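You operate a simulated robot arm through the tools that you are given. There is no shell and no other tool. Be economical: measure what you need, move in short steps, check, and stop when the job is done.

The job below is to be done with a simulated robot arm. You get a single attempt, and the scene is never put back.

JOB
Stack the box marked "dry ochre" from the top of the counter on top of the box labelled "dry blue".
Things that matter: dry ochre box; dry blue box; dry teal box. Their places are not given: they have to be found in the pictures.

It is judged by the outcome, as a careful person would: the job done as asked, and still so three seconds after it is handed in. It fails if anything else is knocked over, pushed out of place, dropped, spilled or broken.

ROBOT AND FRAMES
A 7-joint arm with a two-finger parallel gripper, fixed in place. Base frame: the origin is at the foot of the arm, x ahead of it, y to its left, z up; the work surface is at about z = 0. Lengths are in m, angles in rad, forces in N, time in s.
With the tool pointing down near the work surface it reaches from about 0.24 to 0.62 m from the base axis. Its first joint turns from -1.152 to 1.152 rad. Payload 2.6 kg.
The TCP is the grasp point between the finger pads, 0.03 m short of the fingertips. In the tool frame z runs along the fingers and y along their closing line. The gripper opens to 0.094 m. The fingers are 0.028 m wide and 0.01 m thick; the gripper's body (0.05 by 0.096 m) begins 0.055 m behind the TCP.
Orientation is that of the tool frame in the base frame, as a unit quaternion [w, x, y, z]. With the fingers straight down and closing along the base's y, the tool's x points along the base's -x, its y along +y and its z along -z.

CONTROLS
- The arm moves only by the tool nudge_tool. Its argument "commands" is a list of rows, each a list of 6 numbers: the shift along the tool's x, y, z in m, then the turn, a rotation vector about the tool's x, y, z in rad. In form: [[x, y, z, ax, ay, az], ...]. A call has 1 to 20 rows; each row is the pose to reach, as a shift and turn from the pose commanded when the call began, along the tool's axes at that moment. "claw" is the gripper command, from -1 (shut) to 1 (fully open), values between in proportion, set as the call begins (left out, the last holds). Each row takes 0.2 s and may step no farther than 0.05 m and 0.15 rad from the row before; otherwise, or with a gripper value out of range, the whole call is refused. A pose out of reach is approached as far as the arm can. The call stops where the force on the tool passes 40 N (or 10 N more than at its start, if that is more) or the arm is blocked; 0.2 s more then pass. Each finger travels about 0.072 m/s and halts on what it meets, pressing with about 22 N; the grip force reading is that of the motor and also rises with nothing between the fingers. The clock runs only during rows and for 0.2 s after the last one: add rows that repeat a pose to give the fingers time. The reply holds the time, the measured pose of the TCP, the force on the tool along the base axes, the opening and the grip force, in the units named above and with some noise.
- Cameras (640 x 400 px; columns grow to the right, rows downward): "scene" is fixed at [0.0195, 0.4154, 0.5803]; the picture's right is [-0.91, -0.41, 0.00], its down [-0.17, 0.39, -0.91] and it looks along [0.37, -0.83, -0.42] (base axes); focal length 368 px, centre (320, 200). "wrist" rides on the gripper at [0.076, 0.014, -0.102] in the tool frame; the picture's right is [-0.18, 0.98, 0.00], its down [-0.75, -0.14, -0.64] and it looks along [-0.63, -0.12, 0.77] (tool axes); focal length 243 px, centre (320, 200).
- snapshot(camera): a new picture of that camera. It takes no simulated time.
- locate(camera, pixels): there is no depth. For up to 12 entries [column, row, z] of the newest picture of that camera ("zoom" is the newest enlarged one), the place [x, y] in the base frame at which the ray of that pixel passes the height z, good to about 0.003 m. It takes no simulated time.
- close_up(camera, box): a new picture of the part [left, top, right, bottom] of that camera's present view, enlarged. It takes no simulated time.
- finish_job(): hands the job in; it is judged then, once.

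Go step by step. Measure first, check grasps and placings, and put right what went wrong. The budget is 60 turns and 20 pictures, counting those below and the enlarged ones. Unless the task says otherwise, let go and move clear before handing in, and close with one line.

The tools are called after "Emit:" as name(argument=value, ...) on one line, values as JSON. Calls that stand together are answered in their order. nudge_tool: Moves the arm, as the interface text tells. Its arguments: {"type":"object","properties":{"commands":{"type":"array"},"claw":{"type":"number"}},"required":["commands"]} The other tools are called the same way: snapshot (camera) takes a picture; locate (camera, pixels) gives the place at which the rays of pixels pass given heights; close_up (camera, box) takes an enlarged picture of a part of a camera's view; finish_job () hands the job in.

At the start:

```text
time: 0.0
tool_pos: [0.3116, -0.2047, 0.3302]
orientation: [0.001, -0.001, 1.0, 0.0]
ft_force: [-0.5, 0.1, -0.2]
grip_width: 0.0938
gripper_force: 0.0
```

scene: 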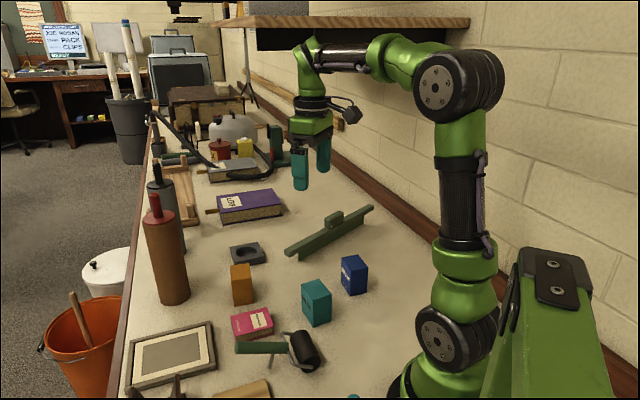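
wrist: 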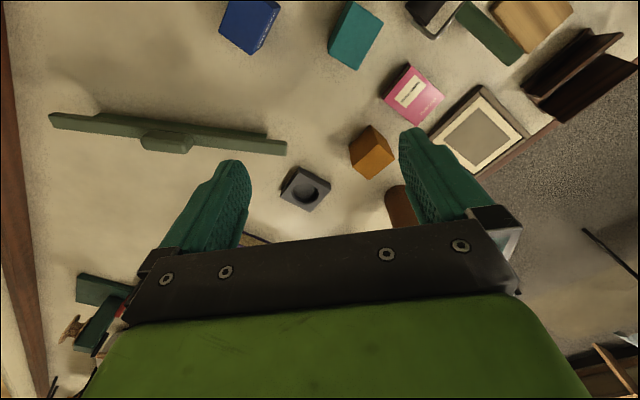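

The scene shows the ochre box near (241,285), teal near (316,303) and blue near (354,275). I'll enlarge that part to measure corners.

Emit:
close_up(camera="scene", box=[210, 230, 390, 342])

Emit:
close_up(camera="wrist", box=[200, 0, 456, 160])

```text
3.56 times, centred on (300, 286) of scene
```

zoom: 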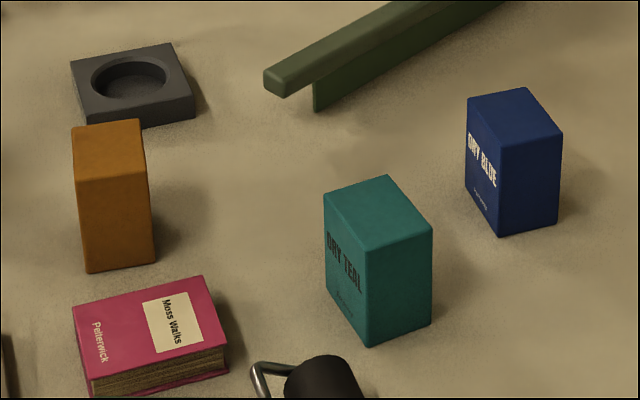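

```text
2.50 times, centred on (328, 80) of wrist
```

zoom: 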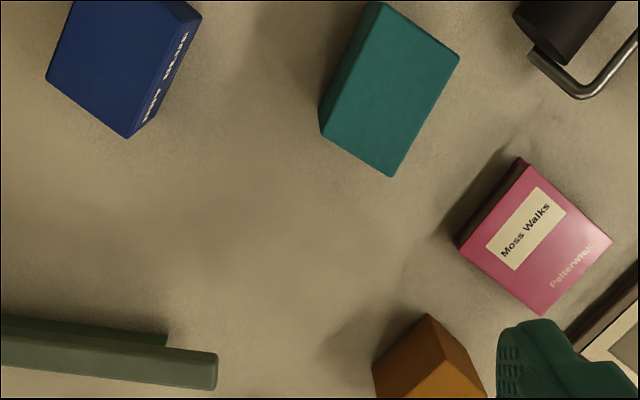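

The boxes' corners are clear in the enlarged scene view. I'll convert them to full scene pixels and get bottom corners at z=0, then tops at trial heights.

Emit:
locate(camera="scene", pixels=[[234.75, 306.25, 0], [253.6, 303.4, 0], [232.5, 280.7, 0.05], [232.5, 280.7, 0.06], [251.6, 278.4, 0.06], [249.65, 263.5, 0.06], [230.25, 265.2, 0.06]])

Emit:
locate(camera="scene", pixels=[[350, 296.1, 0], [366.6, 292.2, 0], [341, 280.9, 0], [350.6, 271.4, 0.05], [350.6, 271.4, 0.06], [368, 267.15, 0.06], [357.9, 254.5, 0.06], [341.3, 257, 0.06]])

```text
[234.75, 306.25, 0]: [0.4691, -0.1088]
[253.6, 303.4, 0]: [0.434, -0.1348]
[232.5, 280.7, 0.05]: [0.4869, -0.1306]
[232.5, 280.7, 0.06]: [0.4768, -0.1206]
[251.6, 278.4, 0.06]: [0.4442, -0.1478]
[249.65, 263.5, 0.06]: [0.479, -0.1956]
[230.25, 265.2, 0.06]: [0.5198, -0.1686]
```

```text
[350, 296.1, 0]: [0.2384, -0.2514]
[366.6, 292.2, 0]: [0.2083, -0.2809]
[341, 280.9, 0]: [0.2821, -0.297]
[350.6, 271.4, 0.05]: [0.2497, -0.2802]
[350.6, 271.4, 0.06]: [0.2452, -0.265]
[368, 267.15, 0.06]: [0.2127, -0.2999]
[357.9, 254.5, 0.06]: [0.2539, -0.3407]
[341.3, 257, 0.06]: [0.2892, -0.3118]
```

Both boxes come out about 0.045 x 0.06 x 0.07 m; ochre's centre is near (0.471,-0.147) with yaw ~38° and blue's near (0.246,-0.290) with yaw ~44°. Next I check the neighbours: book, grey block, bottle and teal.

Emit:
locate(camera="scene", pixels=[[230.8, 316.4, 0.02], [266.8, 307.4, 0.02], [265, 263, 0.0], [231, 262, 0.0], [174, 304, 0.0], [190, 298, 0.0], [187, 225, 0.13], [316.3, 289.9, 0.07]])

```text
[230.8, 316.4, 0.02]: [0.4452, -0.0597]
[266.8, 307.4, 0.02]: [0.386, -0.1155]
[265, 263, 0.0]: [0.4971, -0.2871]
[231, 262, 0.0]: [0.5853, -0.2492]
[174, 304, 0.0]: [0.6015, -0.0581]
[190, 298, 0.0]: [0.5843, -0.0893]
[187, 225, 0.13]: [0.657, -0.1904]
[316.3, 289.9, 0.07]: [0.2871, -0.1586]
```

The area around the ochre box is clear (the bottle is at x≈0.6, the book ≥0.05 m off, teal at (0.287,-0.159)). I move above ochre at z≈0.20, turning 52° so the fingers close across the narrow side.

Emit:
nudge_tool(commands=[[-0.0199, 0.0072, 0.0162, 0, 0, 0.1134], [-0.0398, 0.0144, 0.0325, 0, 0, 0.2269], [-0.0598, 0.0216, 0.0487, 0, 0, 0.3403], [-0.0797, 0.0288, 0.065, 0, 0, 0.4538], [-0.0996, 0.036, 0.0812, 0, 0, 0.5672], [-0.1195, 0.0433, 0.0975, 0, 0, 0.6807], [-0.1395, 0.0505, 0.1137, 0, 0, 0.7941], [-0.1594, 0.0577, 0.13, 0, 0, 0.9076], [-0.1594, 0.0577, 0.13, 0, 0, 0.9076]], claw=1)

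Emit:
snapshot(camera="wrist")

Emit:
snapshot(camera="scene")

```text
time: 2.0
tool_pos: [0.469, -0.1466, 0.1977]
orientation: [0.001, 0.439, 0.898, 0.001]
ft_force: [0.3, 0.0, 0.1]
grip_width: 0.0938
gripper_force: 0.0
```

```text
15 pictures are left
```

wrist: 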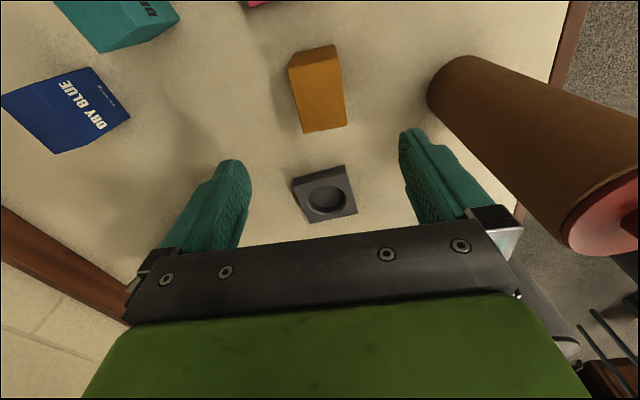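

```text
14 pictures are left
```

scene: 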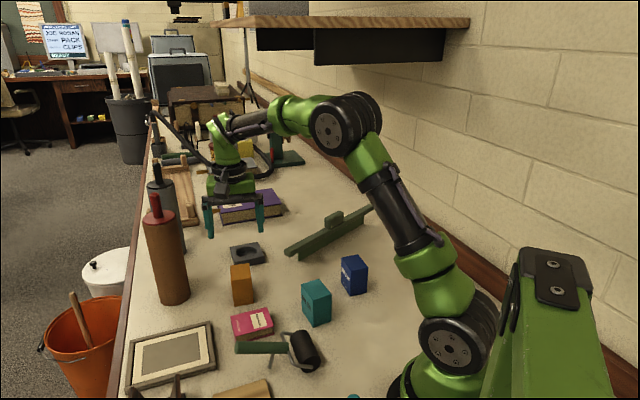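

The wrist view shows ochre at about (317,88), aligned nearly with the fingers. I'll enlarge it to refine its centre and yaw.

Emit:
close_up(camera="wrist", box=[240, 20, 400, 120])

```text
4.00 times, centred on (320, 70) of wrist
```

zoom: 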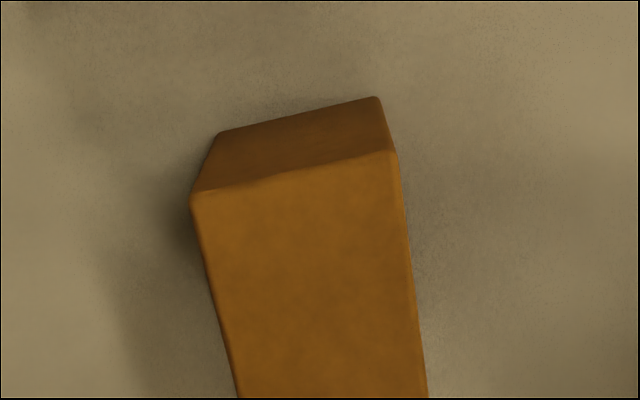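

The lit face is the top. I'll locate its corners at z=0.07 and the base edge at z=0.

Emit:
locate(camera="wrist", pixels=[[287.8, 68, 0.07], [338.9, 57.5, 0.07], [347, 126, 0.07], [303.5, 133, 0.07], [294.5, 53.2, 0], [334.5, 44.2, 0]])

```text
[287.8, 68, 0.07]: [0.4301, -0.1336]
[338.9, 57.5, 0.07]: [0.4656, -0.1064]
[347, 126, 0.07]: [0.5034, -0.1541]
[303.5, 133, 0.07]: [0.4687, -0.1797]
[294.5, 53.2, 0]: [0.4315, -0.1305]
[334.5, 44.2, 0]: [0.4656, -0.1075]
```

Ochre's centre reads (0.467,-0.1435), yaw 37.5°, so the tool is well aligned. I descend to z≈0.045.

Emit:
nudge_tool(commands=[[0.001, 0, 0.03, 0, 0, 0], [0.002, 0, 0.06, 0, 0, 0], [0.002, 0, 0.09, 0, 0, 0], [0.002, 0, 0.115, 0, 0, 0], [0.002, 0, 0.135, 0, 0, 0], [0.002, 0, 0.152, 0, 0, 0], [0.002, 0, 0.152, 0, 0, 0]])

Emit:
snapshot(camera="wrist")

```text
time: 3.6
tool_pos: [0.4708, -0.1453, 0.0473]
orientation: [0.0, 0.439, 0.899, 0.0]
ft_force: [-0.5, -0.2, -0.8]
grip_width: 0.094
gripper_force: 0.0
```

```text
12 pictures are left
```

wrist: 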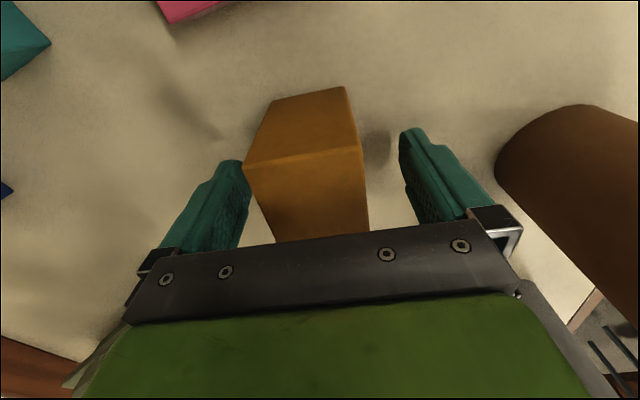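

Box lies between the fingers, though it seems nearer the left one (corner at (245,167)). I'll check its corners against the TCP.

Emit:
locate(camera="wrist", pixels=[[245, 166, 0.07], [362, 147, 0.07], [369, 233, 0.07], [277, 241, 0.07], [271, 100, 0.0], [345, 87, 0.0]])

```text
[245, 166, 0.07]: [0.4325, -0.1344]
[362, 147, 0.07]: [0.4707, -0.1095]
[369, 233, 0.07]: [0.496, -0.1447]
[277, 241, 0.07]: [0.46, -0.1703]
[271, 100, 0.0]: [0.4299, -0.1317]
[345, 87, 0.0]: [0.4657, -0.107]
```

Relative to the TCP the box is centred within ~2 mm. Closing the gripper.

Emit:
nudge_tool(commands=[[0, 0, 0, 0, 0, 0], [0, 0, 0, 0, 0, 0], [0, 0, 0, 0, 0, 0], [0, 0, 0, 0, 0, 0], [0, 0, 0, 0, 0, 0]], claw=-1)

```text
time: 4.8
tool_pos: [0.4696, -0.1433, 0.048]
orientation: [0.001, 0.438, 0.899, 0.001]
ft_force: [0.0, -0.1, 0.0]
grip_width: 0.0493
gripper_force: 22.0
```

Gripped at 0.049 m with 22 N. Lifting straight up.

Emit:
nudge_tool(commands=[[0, 0, -0.015, 0, 0, 0], [0, 0, -0.04, 0, 0, 0], [0, 0, -0.07, 0, 0, 0], [0, 0, -0.1, 0, 0, 0], [0, 0, -0.13, 0, 0, 0], [0, 0, -0.152, 0, 0, 0], [0, 0, -0.152, 0, 0, 0]])

Emit:
snapshot(camera="wrist")

```text
time: 6.4
tool_pos: [0.4694, -0.1456, 0.2007]
orientation: [0.0, 0.438, 0.899, 0.001]
ft_force: [0.4, 1.3, -1.4]
grip_width: 0.0488
gripper_force: 22.2
```

```text
11 pictures are left
```

wrist: 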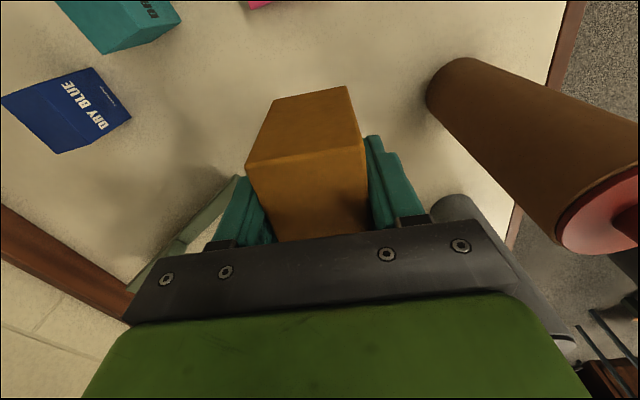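

Ochre is held cleanly. Blue is visible at (65,110) in the wrist view; I'll enlarge it for a second measurement of its place.

Emit:
close_up(camera="wrist", box=[0, 50, 160, 150])

Emit:
close_up(camera="scene", box=[300, 237, 396, 297])

```text
4.00 times, centred on (80, 100) of wrist
```

zoom: 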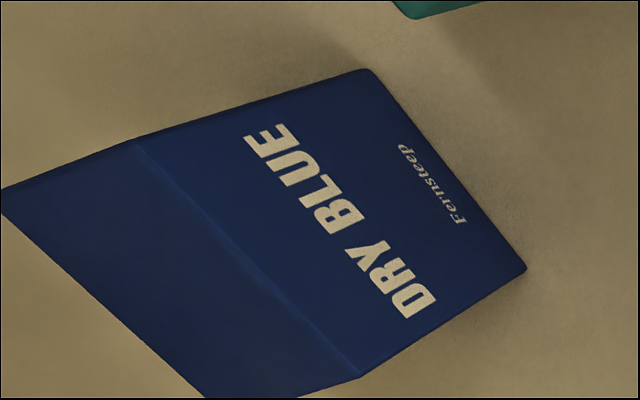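

```text
6.67 times, centred on (348, 267) of scene
```

zoom: 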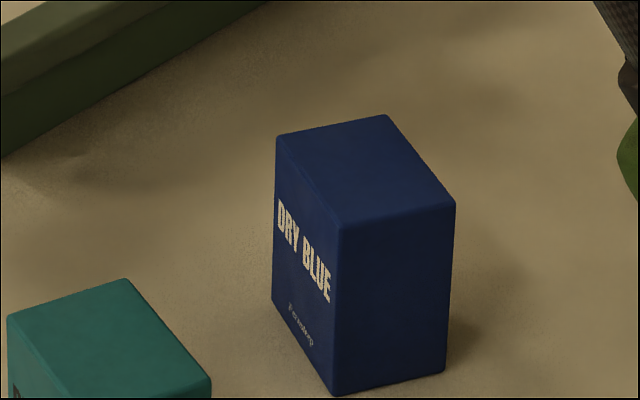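

Corners are sharp in both. I'll locate blue's top at z=0.07 and base at z=0 from both cameras.

Emit:
locate(camera="zoom", pixels=[[276, 137, 0.07], [388, 115, 0.07], [455, 203, 0.07], [339, 229, 0.07], [336, 396, 0], [446, 372, 0], [273, 300, 0]])

Emit:
locate(camera="wrist", pixels=[[33.75, 85, 0.07], [90, 144, 0.07], [0, 97, 0.07], [52, 150.5, 0.07], [92.5, 68, 0], [131.2, 116.8, 0]])

```text
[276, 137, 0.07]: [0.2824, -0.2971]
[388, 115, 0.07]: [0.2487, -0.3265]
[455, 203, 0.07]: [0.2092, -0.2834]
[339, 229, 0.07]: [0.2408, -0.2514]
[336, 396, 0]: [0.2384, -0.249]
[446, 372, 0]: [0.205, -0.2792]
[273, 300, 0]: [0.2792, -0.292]
```

```text
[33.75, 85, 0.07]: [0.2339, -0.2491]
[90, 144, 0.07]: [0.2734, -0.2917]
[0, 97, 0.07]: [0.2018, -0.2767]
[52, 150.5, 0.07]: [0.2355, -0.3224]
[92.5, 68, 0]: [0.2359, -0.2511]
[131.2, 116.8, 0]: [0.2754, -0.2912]
```

Blue's centre averages (0.242,-0.2875) with yaw 43.3°. I carry the box over it at z≈0.20 with a small turn, then check.

Emit:
nudge_tool(commands=[[0.0026, -0.0266, 0, 0, 0, -0.0093], [0.0052, -0.0533, 0, 0, 0, -0.0186], [0.0079, -0.0799, 0, 0, 0, -0.0279], [0.0105, -0.1066, 0, 0, 0, -0.0372], [0.0131, -0.1332, 0, 0, 0, -0.0465], [0.0157, -0.1598, 0, 0, 0, -0.0558], [0.0183, -0.1865, 0, 0, 0, -0.0651], [0.021, -0.2131, 0, 0, 0, -0.0744], [0.0236, -0.2398, 0, 0, 0, -0.0837], [0.0262, -0.2664, 0, 0, 0, -0.093], [0.0262, -0.2664, 0, 0, 0, -0.093], [0.0262, -0.2664, 0, 0, 0, -0.093]])

Emit:
close_up(camera="scene", box=[260, 147, 452, 267])

Emit:
snapshot(camera="wrist")

```text
time: 9.0
tool_pos: [0.2453, -0.2895, 0.1996]
orientation: [0.0, 0.396, 0.918, -0.001]
ft_force: [-0.2, -0.6, -0.5]
grip_width: 0.0491
gripper_force: 21.7
```

```text
3.33 times, centred on (356, 207) of scene
```

zoom: 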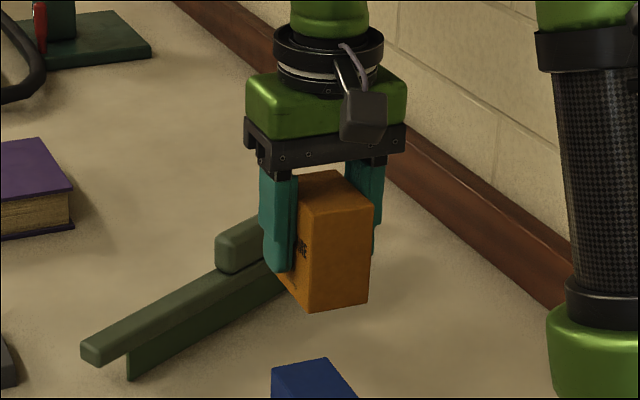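

```text
7 pictures are left
```

wrist: 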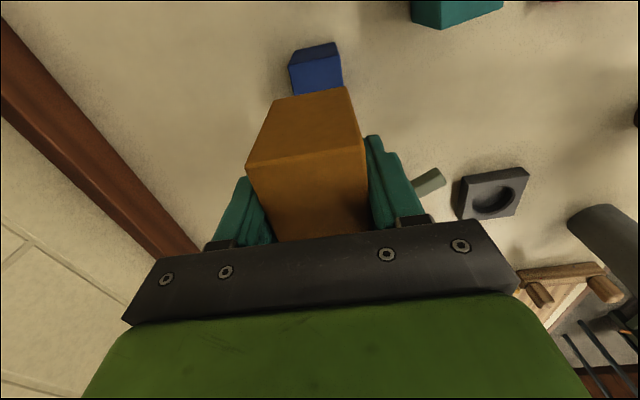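

The ochre label shows it's the right box, and yaw matches. I compare ochre's near bottom edge with blue's near top edge in the same cameras.

Emit:
locate(camera="zoom", pixels=[[310, 311, 0.152], [368, 302, 0.152], [315, 213, 0.222], [374, 207, 0.222]])

Emit:
locate(camera="wrist", pixels=[[272, 101, 0.152], [347, 87, 0.152], [289, 66, 0.07], [340, 55, 0.07], [294, 51, 0.0], [335, 42, 0.0]])

```text
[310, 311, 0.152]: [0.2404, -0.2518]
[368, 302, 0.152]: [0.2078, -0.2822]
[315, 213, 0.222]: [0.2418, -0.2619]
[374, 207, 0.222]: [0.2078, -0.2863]
```

```text
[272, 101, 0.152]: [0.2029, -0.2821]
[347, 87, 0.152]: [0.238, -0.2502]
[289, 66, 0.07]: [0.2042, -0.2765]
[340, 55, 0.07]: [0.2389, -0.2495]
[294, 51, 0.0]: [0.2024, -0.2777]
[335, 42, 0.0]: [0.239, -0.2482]
```

Edges agree within ~3 mm in both cameras. I descend most of the way (0.074 m), slowing down.

Emit:
nudge_tool(commands=[[0.001, 0, 0.02, 0, 0, 0], [0.001, 0, 0.04, 0, 0, 0], [0.001, 0, 0.055, 0, 0, 0], [0.001, 0, 0.065, 0, 0, 0], [0.001, 0, 0.07, 0, 0, 0], [0.001, 0, 0.074, 0, 0, 0], [0.001, 0, 0.074, 0, 0, 0]])

Emit:
close_up(camera="scene", box=[284, 192, 428, 282])

```text
time: 10.6
tool_pos: [0.2425, -0.2886, 0.1245]
orientation: [0.001, 0.396, 0.918, -0.001]
ft_force: [0.0, 0.2, -1.1]
grip_width: 0.049
gripper_force: 22.0
```

```text
4.44 times, centred on (356, 237) of scene
```

zoom: 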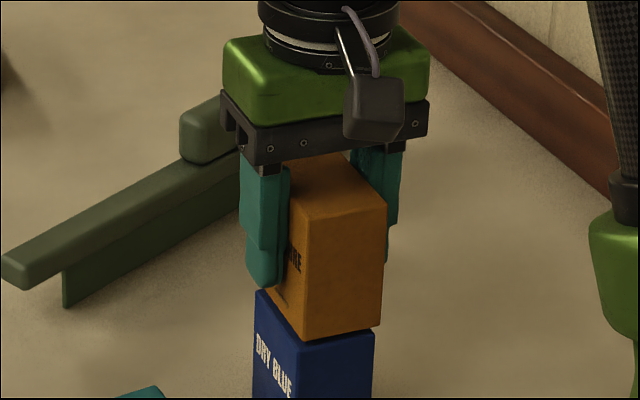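

Aligned within ~2–3 mm with a few mm gap left (ochre corner (304,341) over blue (302,345) in the zoom). I lower in 1 mm steps.

Emit:
nudge_tool(commands=[[0, 0, 0.001, 0, 0, 0], [0, 0, 0.002, 0, 0, 0], [0, 0, 0.003, 0, 0, 0], [0, 0, 0.004, 0, 0, 0], [0, 0, 0.005, 0, 0, 0], [0, 0, 0.005, 0, 0, 0]])

```text
time: 12.0
tool_pos: [0.2438, -0.289, 0.1215]
orientation: [0.003, 0.396, 0.918, -0.001]
ft_force: [-1.9, 1.7, 20.9]
grip_width: 0.0492
gripper_force: 22.3
```

Contact: 21 N upward at z≈0.1215. I ease off 1.5 mm to reduce the press and check the force.

Emit:
nudge_tool(commands=[[0, 0, -0.001, 0, 0, 0], [0, 0, -0.0015, 0, 0, 0], [0, 0, -0.0015, 0, 0, 0]])

```text
time: 12.8
tool_pos: [0.2435, -0.287, 0.122]
orientation: [0.0, 0.396, 0.918, -0.001]
ft_force: [-0.1, -3.5, 4.7]
grip_width: 0.0493
gripper_force: 21.3
```

Only a light press (≈5 N) remains, so the box is seated on blue. I open the fingers.

Emit:
nudge_tool(commands=[[0, 0, 0, 0, 0, 0], [0, 0, 0, 0, 0, 0], [0, 0, 0, 0, 0, 0], [0, 0, 0, 0, 0, 0], [0, 0, 0, 0, 0, 0]], claw=1)

Emit:
close_up(camera="scene", box=[268, 182, 460, 302])

```text
time: 14.0
tool_pos: [0.2436, -0.2877, 0.1213]
orientation: [0.001, 0.397, 0.918, 0.0]
ft_force: [0.3, 0.1, -0.2]
grip_width: 0.094
gripper_force: 0.2
```

```text
3.33 times, centred on (364, 242) of scene
```

zoom: 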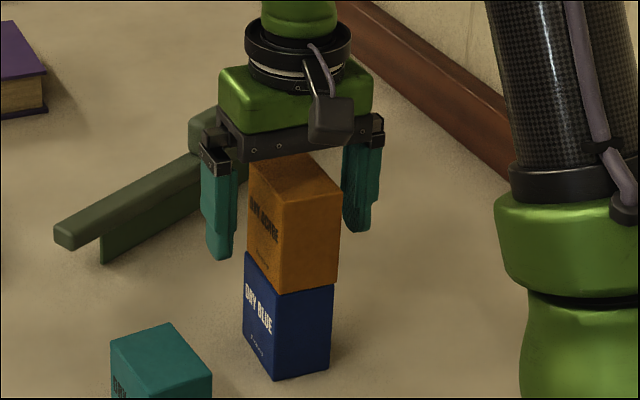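

The ochre box stands squarely on blue with its label readable. I raise the arm straight up to clear it.

Emit:
nudge_tool(commands=[[0, 0, -0.02, 0, 0, 0], [0, 0, -0.045, 0, 0, 0], [0, 0, -0.08, 0, 0, 0], [0, 0, -0.115, 0, 0, 0], [0, 0, -0.15, 0, 0, 0], [0, 0, -0.15, 0, 0, 0]])

Emit:
snapshot(camera="scene")

```text
time: 15.4
tool_pos: [0.2437, -0.2867, 0.2708]
orientation: [0.0, 0.397, 0.918, 0.0]
ft_force: [0.4, -0.1, -0.7]
grip_width: 0.0939
gripper_force: 0.0
```

```text
4 pictures are left
```

scene: 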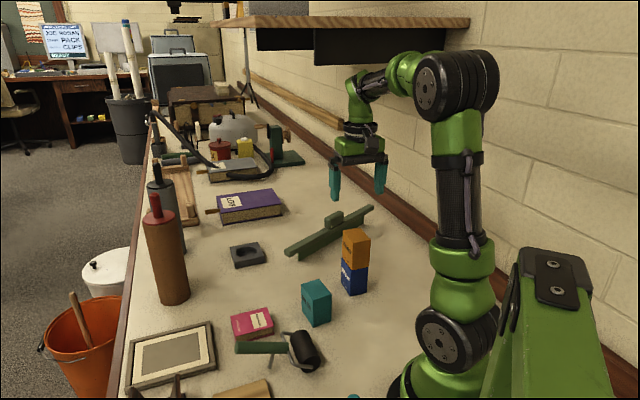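

The stack stands steady at (355,262), the gripper is clear, and everything else is where it was. Handing in.

Emit:
finish_job()

```text
The job is handed in.
```

The dry ochre box is stacked squarely on the dry blue box, the gripper is clear, and nothing else was moved.
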